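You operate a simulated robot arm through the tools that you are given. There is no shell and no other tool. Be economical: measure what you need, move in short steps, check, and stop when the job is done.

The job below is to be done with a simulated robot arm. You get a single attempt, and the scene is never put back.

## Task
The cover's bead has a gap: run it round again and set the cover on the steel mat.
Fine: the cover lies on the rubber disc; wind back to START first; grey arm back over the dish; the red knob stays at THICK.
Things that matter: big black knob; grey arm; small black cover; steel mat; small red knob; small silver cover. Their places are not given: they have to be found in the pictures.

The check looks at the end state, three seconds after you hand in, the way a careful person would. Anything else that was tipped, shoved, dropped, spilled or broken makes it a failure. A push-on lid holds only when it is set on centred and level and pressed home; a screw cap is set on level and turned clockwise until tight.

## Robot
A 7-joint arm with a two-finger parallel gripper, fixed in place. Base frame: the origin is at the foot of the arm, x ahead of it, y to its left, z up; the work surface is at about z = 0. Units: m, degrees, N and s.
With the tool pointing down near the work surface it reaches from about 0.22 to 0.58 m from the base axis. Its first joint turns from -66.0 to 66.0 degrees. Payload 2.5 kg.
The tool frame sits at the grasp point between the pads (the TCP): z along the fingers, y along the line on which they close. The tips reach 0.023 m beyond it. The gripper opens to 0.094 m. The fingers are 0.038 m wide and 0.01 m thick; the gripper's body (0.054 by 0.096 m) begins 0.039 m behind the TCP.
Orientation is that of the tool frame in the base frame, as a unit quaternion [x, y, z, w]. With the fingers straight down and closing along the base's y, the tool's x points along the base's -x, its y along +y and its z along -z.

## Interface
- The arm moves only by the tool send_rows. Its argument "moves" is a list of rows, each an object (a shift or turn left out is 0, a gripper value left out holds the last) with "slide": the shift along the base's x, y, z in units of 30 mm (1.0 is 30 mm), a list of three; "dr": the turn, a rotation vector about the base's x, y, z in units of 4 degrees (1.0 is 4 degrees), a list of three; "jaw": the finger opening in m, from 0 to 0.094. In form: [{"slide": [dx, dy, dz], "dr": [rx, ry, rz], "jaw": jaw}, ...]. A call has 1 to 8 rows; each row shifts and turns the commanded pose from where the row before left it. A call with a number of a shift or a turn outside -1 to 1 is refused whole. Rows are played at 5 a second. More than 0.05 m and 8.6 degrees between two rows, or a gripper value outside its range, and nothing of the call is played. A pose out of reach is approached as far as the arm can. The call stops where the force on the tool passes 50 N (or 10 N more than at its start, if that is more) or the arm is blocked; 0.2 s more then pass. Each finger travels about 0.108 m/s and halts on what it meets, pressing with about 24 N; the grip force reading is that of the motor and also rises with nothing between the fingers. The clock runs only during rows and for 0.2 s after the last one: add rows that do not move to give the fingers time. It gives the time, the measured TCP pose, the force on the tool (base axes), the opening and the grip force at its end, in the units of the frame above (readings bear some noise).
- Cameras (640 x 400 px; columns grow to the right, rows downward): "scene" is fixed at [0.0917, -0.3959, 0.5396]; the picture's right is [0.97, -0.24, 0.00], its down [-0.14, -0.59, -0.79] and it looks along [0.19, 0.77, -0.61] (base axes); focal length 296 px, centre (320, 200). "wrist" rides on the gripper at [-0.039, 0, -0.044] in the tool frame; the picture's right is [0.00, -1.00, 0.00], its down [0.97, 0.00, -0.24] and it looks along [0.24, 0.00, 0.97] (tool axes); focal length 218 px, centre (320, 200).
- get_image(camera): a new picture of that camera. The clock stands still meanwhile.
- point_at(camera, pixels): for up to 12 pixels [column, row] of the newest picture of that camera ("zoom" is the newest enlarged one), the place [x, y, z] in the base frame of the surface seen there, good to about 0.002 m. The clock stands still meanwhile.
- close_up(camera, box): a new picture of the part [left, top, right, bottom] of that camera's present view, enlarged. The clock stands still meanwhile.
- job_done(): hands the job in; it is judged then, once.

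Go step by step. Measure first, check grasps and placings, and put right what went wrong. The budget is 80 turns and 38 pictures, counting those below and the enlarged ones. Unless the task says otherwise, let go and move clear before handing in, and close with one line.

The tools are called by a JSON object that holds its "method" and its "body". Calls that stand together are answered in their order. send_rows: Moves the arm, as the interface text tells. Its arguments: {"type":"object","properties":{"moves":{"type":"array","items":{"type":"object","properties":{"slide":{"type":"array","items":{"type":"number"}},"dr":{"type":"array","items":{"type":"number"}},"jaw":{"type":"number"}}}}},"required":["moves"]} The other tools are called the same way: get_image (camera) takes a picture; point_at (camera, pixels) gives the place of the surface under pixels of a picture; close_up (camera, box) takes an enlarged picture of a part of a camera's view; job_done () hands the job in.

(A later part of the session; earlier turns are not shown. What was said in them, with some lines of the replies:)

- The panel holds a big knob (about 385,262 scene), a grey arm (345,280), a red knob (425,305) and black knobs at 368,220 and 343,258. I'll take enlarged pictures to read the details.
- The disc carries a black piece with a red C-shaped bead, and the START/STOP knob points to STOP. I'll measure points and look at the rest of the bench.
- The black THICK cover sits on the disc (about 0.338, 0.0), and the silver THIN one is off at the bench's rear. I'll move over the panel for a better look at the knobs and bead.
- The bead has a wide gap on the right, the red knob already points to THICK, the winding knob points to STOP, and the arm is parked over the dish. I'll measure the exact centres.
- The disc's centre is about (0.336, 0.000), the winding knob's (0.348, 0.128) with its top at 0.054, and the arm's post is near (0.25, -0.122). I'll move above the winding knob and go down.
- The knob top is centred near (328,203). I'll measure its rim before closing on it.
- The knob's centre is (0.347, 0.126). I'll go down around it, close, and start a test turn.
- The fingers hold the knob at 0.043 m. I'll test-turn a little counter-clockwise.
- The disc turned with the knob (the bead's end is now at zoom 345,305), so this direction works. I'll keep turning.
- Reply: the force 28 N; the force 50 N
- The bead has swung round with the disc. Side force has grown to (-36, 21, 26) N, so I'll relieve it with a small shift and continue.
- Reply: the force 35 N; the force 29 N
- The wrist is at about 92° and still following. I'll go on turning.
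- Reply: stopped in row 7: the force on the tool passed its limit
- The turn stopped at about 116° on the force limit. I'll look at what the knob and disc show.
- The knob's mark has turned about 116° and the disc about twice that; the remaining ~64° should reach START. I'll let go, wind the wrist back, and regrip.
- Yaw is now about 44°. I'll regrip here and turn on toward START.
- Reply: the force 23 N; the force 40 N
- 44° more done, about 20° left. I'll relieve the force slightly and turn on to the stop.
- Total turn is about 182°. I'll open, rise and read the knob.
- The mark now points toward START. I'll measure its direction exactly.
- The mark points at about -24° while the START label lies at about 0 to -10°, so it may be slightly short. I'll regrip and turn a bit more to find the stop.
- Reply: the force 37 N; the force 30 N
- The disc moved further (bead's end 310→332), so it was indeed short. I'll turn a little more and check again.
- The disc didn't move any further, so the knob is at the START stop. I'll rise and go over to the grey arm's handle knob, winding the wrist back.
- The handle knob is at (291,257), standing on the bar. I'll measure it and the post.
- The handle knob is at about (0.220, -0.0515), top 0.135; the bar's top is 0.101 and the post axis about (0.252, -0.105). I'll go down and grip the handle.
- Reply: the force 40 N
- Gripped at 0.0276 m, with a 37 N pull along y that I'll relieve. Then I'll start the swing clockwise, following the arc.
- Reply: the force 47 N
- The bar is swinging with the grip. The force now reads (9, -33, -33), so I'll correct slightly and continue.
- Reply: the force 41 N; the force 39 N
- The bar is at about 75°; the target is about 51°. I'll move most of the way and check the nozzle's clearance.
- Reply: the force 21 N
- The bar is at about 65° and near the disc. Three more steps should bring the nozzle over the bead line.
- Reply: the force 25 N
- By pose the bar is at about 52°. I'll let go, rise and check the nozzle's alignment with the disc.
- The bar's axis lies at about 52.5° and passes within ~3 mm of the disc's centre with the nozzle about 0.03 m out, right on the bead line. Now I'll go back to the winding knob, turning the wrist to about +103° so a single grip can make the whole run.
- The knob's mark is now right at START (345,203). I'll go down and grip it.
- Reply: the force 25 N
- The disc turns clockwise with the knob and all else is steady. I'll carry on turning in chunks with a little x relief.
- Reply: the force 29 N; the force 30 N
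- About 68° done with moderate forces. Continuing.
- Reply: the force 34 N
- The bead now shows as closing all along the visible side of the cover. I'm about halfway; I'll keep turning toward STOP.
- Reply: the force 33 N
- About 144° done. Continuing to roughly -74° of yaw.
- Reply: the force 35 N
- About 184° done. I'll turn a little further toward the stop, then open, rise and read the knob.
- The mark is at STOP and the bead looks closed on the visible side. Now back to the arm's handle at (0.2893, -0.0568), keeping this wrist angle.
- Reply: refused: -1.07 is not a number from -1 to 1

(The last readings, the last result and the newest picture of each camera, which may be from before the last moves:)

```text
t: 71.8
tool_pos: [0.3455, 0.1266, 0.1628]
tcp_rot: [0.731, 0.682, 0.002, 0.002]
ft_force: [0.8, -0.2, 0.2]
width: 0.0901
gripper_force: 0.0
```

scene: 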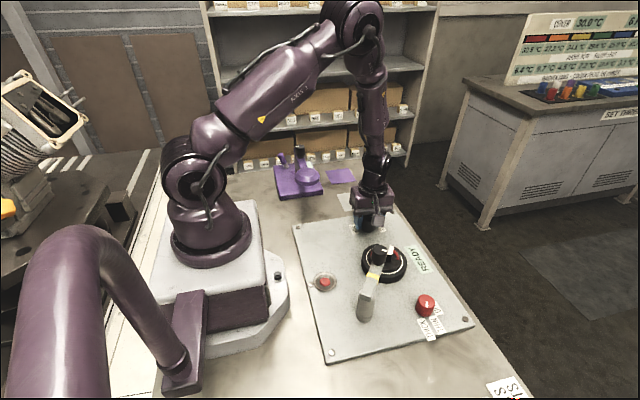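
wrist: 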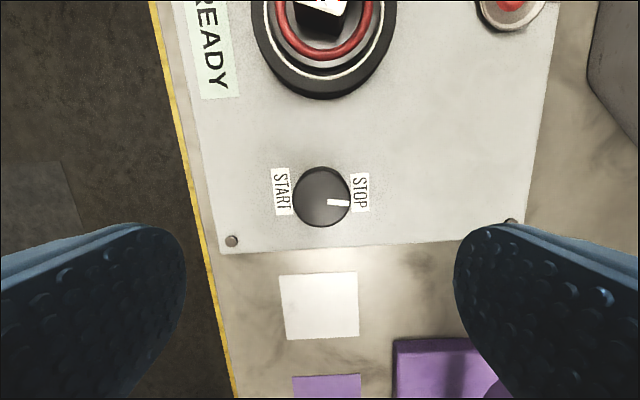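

The call was refused for a number out of range; I'll resend it corrected.

{"method": "send_rows", "body": {"moves": [{"slide": [0, 0, 1], "jaw": 0.06}, {"slide": [0, 0, 1]}, {"slide": [-0.3, -1, 0]}, {"slide": [-0.4, -1, 0]}, {"slide": [-0.4, -1, 0]}, {"slide": [-0.4, -1, 0]}, {"slide": [-0.39, -1, 0]}, {"slide": [0, -1, 0]}]}}

{"method": "send_rows", "body": {"moves": [{"slide": [0, -0.08, -1]}, {"slide": [0, 0, -1]}, {"slide": [0, 0, -0.5]}, {}]}}

{"method": "get_image", "body": {"camera": "wrist"}}

```text
t: 73.6
tool_pos: [0.289, -0.054, 0.2252]
tcp_rot: [0.73, 0.683, 0.003, 0.002]
ft_force: [0.6, 0.2, 0.1]
width: 0.0599
gripper_force: 0.0
```

```text
t: 74.6
tool_pos: [0.2899, -0.0566, 0.1476]
tcp_rot: [0.731, 0.683, 0.003, 0.001]
ft_force: [0.6, -0.8, 0.2]
width: 0.0598
gripper_force: 0.0
```

```text
7 pictures are left
```

wrist: 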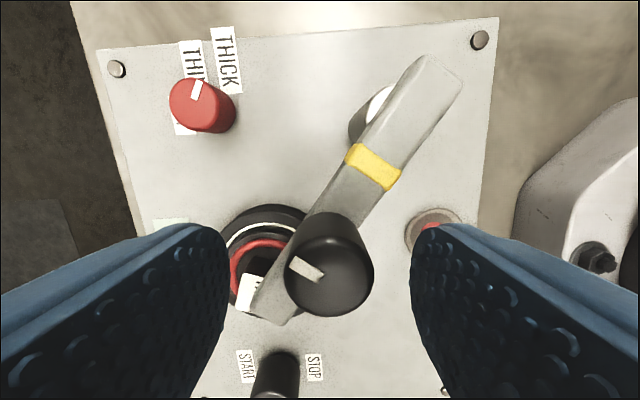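

The handle knob sits between the fingers at (328,265). I'll go down, grip, and start swinging back counter-clockwise.

{"method": "send_rows", "body": {"moves": [{"slide": [0, 0, -0.55]}, {"jaw": 0.02}, {"jaw": 0.018}, {}, {}]}}

{"method": "send_rows", "body": {"moves": [{"slide": [-0.116, 0.082, 0], "dr": [0, 0, 1]}, {"slide": [-0.121, 0.074, 0], "dr": [0, 0, 1]}, {"slide": [-0.126, 0.066, 0], "dr": [0, 0, 1]}, {"slide": [-0.13, 0.057, 0], "dr": [0, 0, 1]}, {}]}}

```text
t: 75.8
tool_pos: [0.2895, -0.0559, 0.1332]
tcp_rot: [0.73, 0.683, 0.003, 0.002]
ft_force: [-4.9, -5.7, 2.6]
width: 0.0275
gripper_force: 44.8
```

```text
t: 77.0
tool_pos: [0.2755, -0.0478, 0.1317]
tcp_rot: [0.628, 0.778, 0.003, 0.003]
ft_force: [-4.2, -6.3, 23.7]
width: 0.0274
gripper_force: 45.1
```

The swing follows with low forces. Continuing along the arc.

{"method": "send_rows", "body": {"moves": [{"slide": [-0.134, 0.047, 0.01], "dr": [0, 0, 1]}, {"slide": [-0.137, 0.038, 0], "dr": [0, 0, 1]}, {"slide": [-0.139, 0.028, 0], "dr": [0, 0, 1]}, {"slide": [-0.141, 0.019, 0], "dr": [0, 0, 1]}, {"slide": [-0.142, 0.009, 0], "dr": [0, 0, 1]}, {"slide": [-0.142, -0.001, 0], "dr": [0, 0, 1]}, {}]}}

{"method": "send_rows", "body": {"moves": [{"slide": [-0.142, -0.011, 0], "dr": [0, 0, 1]}, {"slide": [-0.14, -0.021, 0], "dr": [0, 0, 1]}, {"slide": [-0.139, -0.031, 0], "dr": [0, 0, 1]}, {"slide": [-0.136, -0.04, 0], "dr": [0, 0, 1]}, {}]}}

```text
t: 78.6
tool_pos: [0.2492, -0.0427, 0.1322]
tcp_rot: [0.452, 0.892, 0.004, 0.001]
ft_force: [9.3, 14.3, 4.2]
width: 0.0274
gripper_force: 45.3
```

```text
t: 79.8
tool_pos: [0.2315, -0.0462, 0.1313]
tcp_rot: [0.325, 0.946, 0.003, -0.002]
ft_force: [-6.6, 17.6, 24.1]
width: 0.0278
gripper_force: 44.9
```

The bar is at about 109°; three more steps bring the nozzle over the dish.

{"method": "send_rows", "body": {"moves": [{"slide": [-0.133, -0.045, 0.01], "dr": [0, 0, 1]}, {"slide": [-0.129, -0.055, 0], "dr": [0, 0, 1]}, {"slide": [-0.12, -0.06, 0], "dr": [0, 0, 1]}, {}]}}

{"method": "send_rows", "body": {"moves": [{"jaw": 0.05}, {"jaw": 0.06}, {"slide": [0, 0, 1]}, {"slide": [0.3, 0, 1]}, {"slide": [1, 0, 1]}, {"slide": [1, 0.5, 0]}, {"slide": [0.5, 0, 0]}, {}]}}

{"method": "get_image", "body": {"camera": "wrist"}}

```text
t: 80.8
tool_pos: [0.2212, -0.0514, 0.132]
tcp_rot: [0.225, 0.974, 0.004, -0.001]
ft_force: [-3.9, 12.1, -15.9]
width: 0.0275
gripper_force: 44.6
```

```text
t: 82.6
tool_pos: [0.3042, -0.0363, 0.2239]
tcp_rot: [0.224, 0.975, 0.003, 0.0]
ft_force: [0.2, -0.4, 0.9]
width: 0.0597
gripper_force: 0.1
```

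```text
6 pictures are left
```

wrist: 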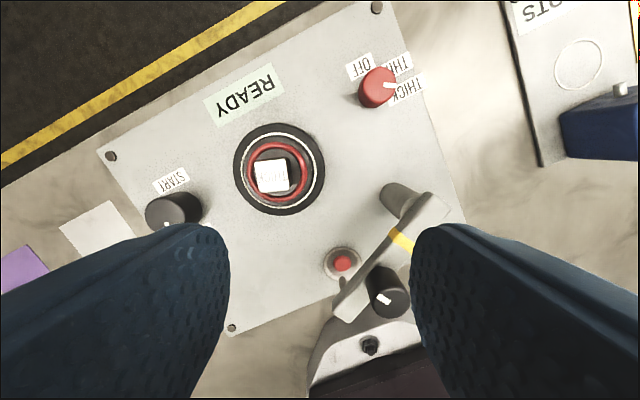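

The bead is now a closed ring at (278,172), and the arm is back by the dish. I'll measure the bar and the cover's handle.

{"method": "point_at", "body": {"camera": "wrist", "pixels": [[350, 302], [400, 240], [430, 205], [385, 291], [342, 262], [258, 162], [288, 162], [289, 190], [260, 191], [273, 176], [236, 170], [323, 167]]}}

{"method": "close_up", "body": {"camera": "wrist", "box": [220, 110, 340, 230]}}

```text
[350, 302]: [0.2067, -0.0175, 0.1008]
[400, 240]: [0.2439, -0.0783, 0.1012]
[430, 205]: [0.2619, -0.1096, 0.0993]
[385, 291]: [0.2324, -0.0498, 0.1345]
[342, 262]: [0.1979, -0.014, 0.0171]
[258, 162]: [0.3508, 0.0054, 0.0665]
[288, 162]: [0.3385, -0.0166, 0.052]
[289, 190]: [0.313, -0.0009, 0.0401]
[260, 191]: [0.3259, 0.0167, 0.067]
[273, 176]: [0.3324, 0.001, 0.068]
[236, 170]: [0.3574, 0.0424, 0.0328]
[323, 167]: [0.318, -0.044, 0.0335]
```

```text
3.33 times, centred on (280, 170) of wrist
```

zoom: 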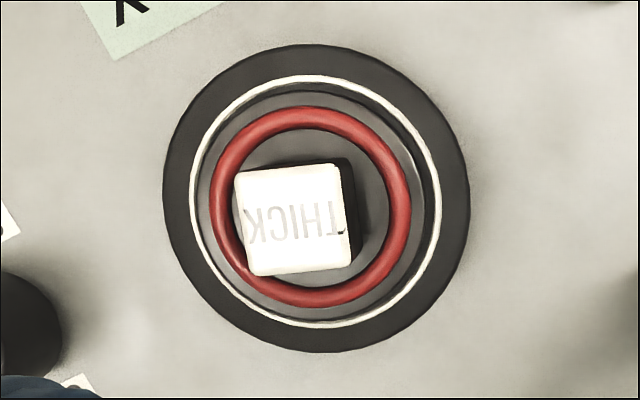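

The bead ring is complete. Next I'll measure the handle's top corners for the grasp.

{"method": "point_at", "body": {"camera": "zoom", "pixels": [[240, 178], [335, 170], [344, 260], [262, 270], [297, 218], [237, 225], [343, 215], [215, 250], [400, 250], [310, 110], [310, 305]]}}

{"method": "point_at", "body": {"camera": "wrist", "pixels": [[102, 205], [130, 230], [70, 235]]}}

```text
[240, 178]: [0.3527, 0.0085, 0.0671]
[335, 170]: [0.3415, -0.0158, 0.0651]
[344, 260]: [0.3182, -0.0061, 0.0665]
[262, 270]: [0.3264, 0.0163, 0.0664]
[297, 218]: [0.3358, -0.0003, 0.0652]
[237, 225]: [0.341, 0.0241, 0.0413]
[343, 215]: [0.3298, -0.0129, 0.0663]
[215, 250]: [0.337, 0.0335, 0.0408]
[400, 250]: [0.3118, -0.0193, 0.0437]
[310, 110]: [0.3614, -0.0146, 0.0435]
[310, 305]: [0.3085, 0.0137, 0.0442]
```

```text
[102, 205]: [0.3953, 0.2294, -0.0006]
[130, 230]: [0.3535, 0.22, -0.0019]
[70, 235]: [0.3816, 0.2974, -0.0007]
```

The handle is centred at (0.335, 0.0005), top 0.067, its faces at about -20.5° yaw. The bead's top is 0.045, so I'll keep the tips at 0.050 and grip.

{"method": "send_rows", "body": {"moves": [{"slide": [0.5, 0.6, 0], "dr": [0, 0, 0.7]}, {"slide": [0.52, 0.62, 0], "dr": [0, 0, 0.7]}, {"slide": [0, 0, -1]}, {"slide": [0, 0, -1]}, {"slide": [0, 0, -1]}, {"slide": [0, 0, -0.5]}, {}]}}

{"method": "get_image", "body": {"camera": "wrist"}}

```text
t: 84.2
tool_pos: [0.3366, 0.0021, 0.1174]
tcp_rot: [0.176, 0.984, 0.005, 0.0]
ft_force: [-1.0, 0.5, -0.6]
width: 0.06
gripper_force: 0.1
```

```text
4 pictures are left
```

wrist: 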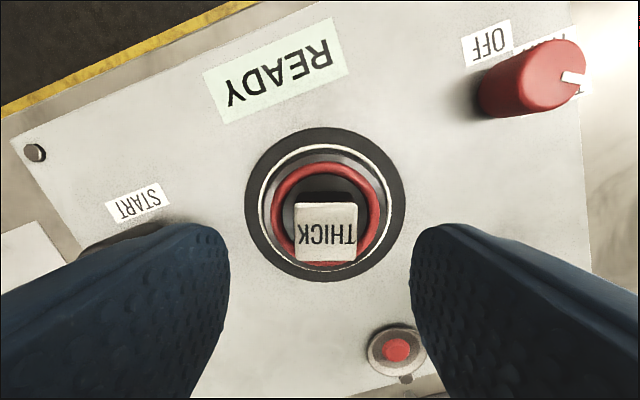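

The handle is square between the fingers. Going down and closing.

{"method": "send_rows", "body": {"moves": [{"slide": [-0.04, -0.04, -1]}, {"slide": [0, 0, -0.45]}, {}, {"jaw": 0.03}, {"jaw": 0.022}, {}, {}]}}

```text
t: 85.8
tool_pos: [0.3358, -0.0002, 0.0727]
tcp_rot: [0.176, 0.984, 0.003, -0.001]
ft_force: [0.3, 0.6, -0.7]
width: 0.0296
gripper_force: 24.1
```

Gripped at 0.0296 m with little side force. I'll lift straight up and check.

{"method": "send_rows", "body": {"moves": [{"slide": [0, 0, 0.3]}, {"slide": [0, 0, 0.5]}, {"slide": [0, 0, 1]}, {"slide": [0, 0, 1]}, {}]}}

{"method": "get_image", "body": {"camera": "scene"}}

{"method": "point_at", "body": {"camera": "scene", "pixels": [[354, 200], [338, 193], [365, 191], [343, 210], [371, 207]]}}

```text
t: 87.0
tool_pos: [0.3347, -0.0011, 0.1586]
tcp_rot: [0.176, 0.984, 0.003, -0.001]
ft_force: [-0.7, 0.2, -1.1]
width: 0.0293
gripper_force: 24.2
```

```text
3 pictures are left
```

scene: 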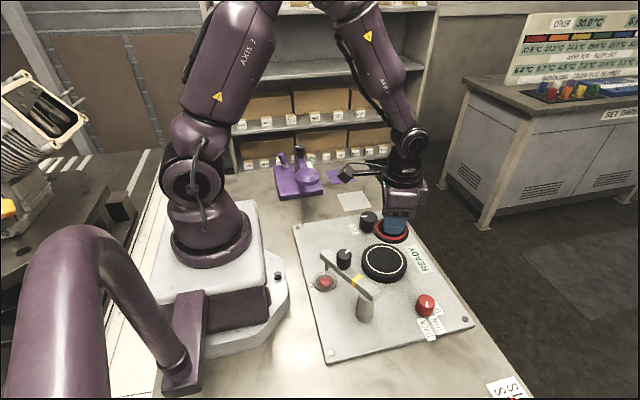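

```text
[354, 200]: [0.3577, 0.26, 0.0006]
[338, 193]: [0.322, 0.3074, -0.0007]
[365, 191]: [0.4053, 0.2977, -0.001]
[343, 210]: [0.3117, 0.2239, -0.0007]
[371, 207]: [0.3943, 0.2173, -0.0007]
```

The cover is lifted cleanly with its bead whole, and the arm sits over the dish. Mat centre is about (0.358, 0.262); I'll carry the cover there.

{"method": "send_rows", "body": {"moves": [{"slide": [0, 0.6, 0]}, {"slide": [0.1, 1, 0]}, {"slide": [0.1, 1, 0]}, {"slide": [0.1, 1, 0]}, {"slide": [0.1, 1, 0]}, {"slide": [0.1, 1, 0]}, {"slide": [0.1, 1, 0]}, {"slide": [0.1, 1, 0]}]}}

{"method": "send_rows", "body": {"moves": [{"slide": [0.05, 0.8, 0]}, {"slide": [0.02, 0.37, 0]}, {"slide": [0, 0, -1]}, {"slide": [0, 0, -1]}, {"slide": [0, 0, -1]}, {"slide": [0, 0, -0.5]}, {}]}}

```text
t: 88.8
tool_pos: [0.3581, 0.2289, 0.1589]
tcp_rot: [0.176, 0.984, 0.003, -0.001]
ft_force: [-0.3, -0.3, -0.9]
width: 0.0296
gripper_force: 23.8
```

```text
t: 90.4
tool_pos: [0.3589, 0.2626, 0.0512]
tcp_rot: [0.176, 0.984, 0.004, 0.001]
ft_force: [0.3, -1.1, -1.8]
width: 0.0291
gripper_force: 23.3
```

Above the mat at 0.051 with no contact yet. I'll creep down and watch the force.

{"method": "send_rows", "body": {"moves": [{"slide": [0, 0, -0.1]}, {"slide": [0, 0, -0.1]}, {"slide": [0, 0, -0.05]}, {}]}}

{"method": "send_rows", "body": {"moves": [{"slide": [0, 0, -0.05]}, {}]}}

```text
t: 91.4
tool_pos: [0.3583, 0.2617, 0.0438]
tcp_rot: [0.177, 0.984, 0.002, 0.0]
ft_force: [0.9, 0.1, -0.9]
width: 0.0294
gripper_force: 24.1
```

```text
t: 92.0
tool_pos: [0.3565, 0.2622, 0.0431]
tcp_rot: [0.177, 0.984, 0.004, 0.0]
ft_force: [-0.6, -0.2, -0.9]
width: 0.0293
gripper_force: 24.2
```

{"method": "send_rows", "body": {"moves": [{"slide": [0, 0, -0.04]}, {}]}}

{"method": "send_rows", "body": {"moves": [{"slide": [0, 0, -0.04]}, {}]}}

```text
t: 92.6
tool_pos: [0.3581, 0.2619, 0.042]
tcp_rot: [0.176, 0.984, 0.003, -0.001]
ft_force: [-0.6, 0.1, -1.0]
width: 0.0293
gripper_force: 23.8
```

```text
t: 93.2
tool_pos: [0.3575, 0.2621, 0.0413]
tcp_rot: [0.176, 0.984, 0.003, 0.0]
ft_force: [-0.3, 0.5, -1.2]
width: 0.0292
gripper_force: 23.8
```

Still no contact at 0.041. I'll creep further in 1 mm steps.

{"method": "send_rows", "body": {"moves": [{"slide": [0, 0, -0.04]}, {}]}}

{"method": "send_rows", "body": {"moves": [{"slide": [0, 0, -0.04]}, {}]}}

{"method": "close_up", "body": {"camera": "scene", "box": [320, 170, 420, 235]}}

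```text
t: 93.8
tool_pos: [0.3583, 0.2626, 0.0394]
tcp_rot: [0.176, 0.984, 0.003, 0.0]
ft_force: [0.5, 1.1, -2.3]
width: 0.0293
gripper_force: 24.2
```

```text
t: 94.4
tool_pos: [0.3574, 0.2623, 0.0395]
tcp_rot: [0.176, 0.984, 0.004, 0.001]
ft_force: [-2.6, -2.0, 14.3]
width: 0.0294
gripper_force: 24.0
```

```text
6.15 times, centred on (370, 202) of scene
```

zoom: 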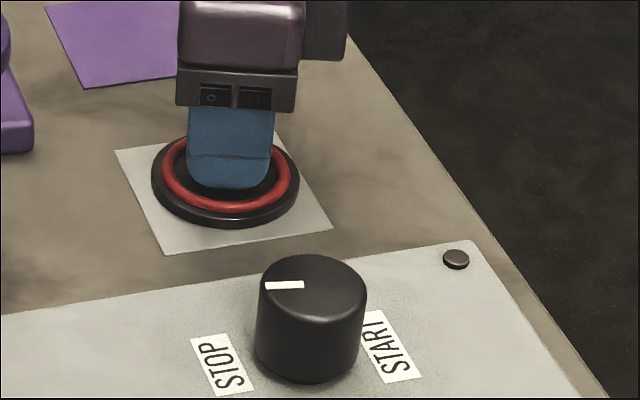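

Contact at 14 N with the cover flat on the mat. I'll open a little, rise and look once more.

{"method": "send_rows", "body": {"moves": [{"slide": [0, 0, 0.02], "jaw": 0.045}, {"jaw": 0.05}, {}, {"slide": [0, 0, 0.5]}, {"slide": [0, 0, 1]}, {"slide": [0, 0, 1]}, {"slide": [0, 0, 1]}, {"slide": [0, 0, 1]}]}}

{"method": "send_rows", "body": {"moves": [{"slide": [0, 0, 1]}, {"slide": [0, -0.5, 0.5]}, {}]}}

{"method": "get_image", "body": {"camera": "wrist"}}

```text
t: 96.2
tool_pos: [0.3565, 0.2596, 0.1762]
tcp_rot: [0.176, 0.984, 0.003, 0.0]
ft_force: [0.7, 0.4, -0.7]
width: 0.05
gripper_force: 0.1
```

```text
t: 97.0
tool_pos: [0.3559, 0.2469, 0.2212]
tcp_rot: [0.176, 0.984, 0.003, 0.0]
ft_force: [-1.2, 0.1, -0.6]
width: 0.0502
gripper_force: 0.0
```

```text
1 pictures are left
```

wrist: 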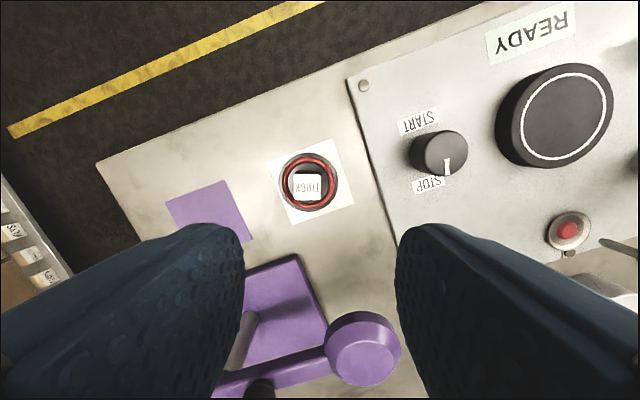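

The cover lies centred on the steel mat with a whole bead. One last look to confirm the arm, dish and red knob.

{"method": "close_up", "body": {"camera": "scene", "box": [290, 200, 480, 365]}}

```text
2.42 times, centred on (385, 282) of scene
```

zoom: 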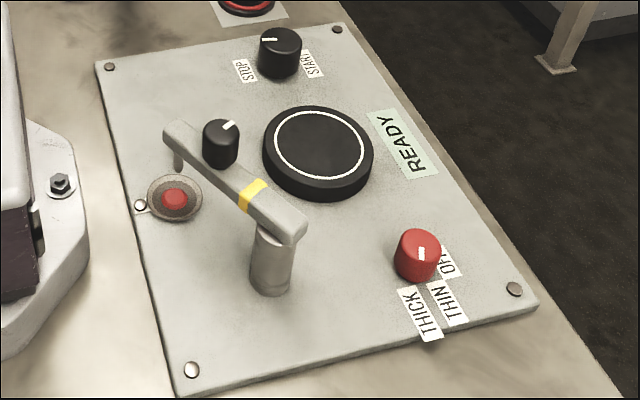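

The arm is back over the dish, the red knob is unchanged, and the winding knob is at STOP. I'm handing in.

{"method": "job_done", "body": {}}

```text
The job is handed in.
```

The cover's bead is now a closed ring, and the cover lies flat and centred on the steel mat. I wound back to START before the run, the grey arm is back over the dish, and the red knob is still at THICK. The winding knob ended at STOP, and a little red compound ran into the dish while winding back.
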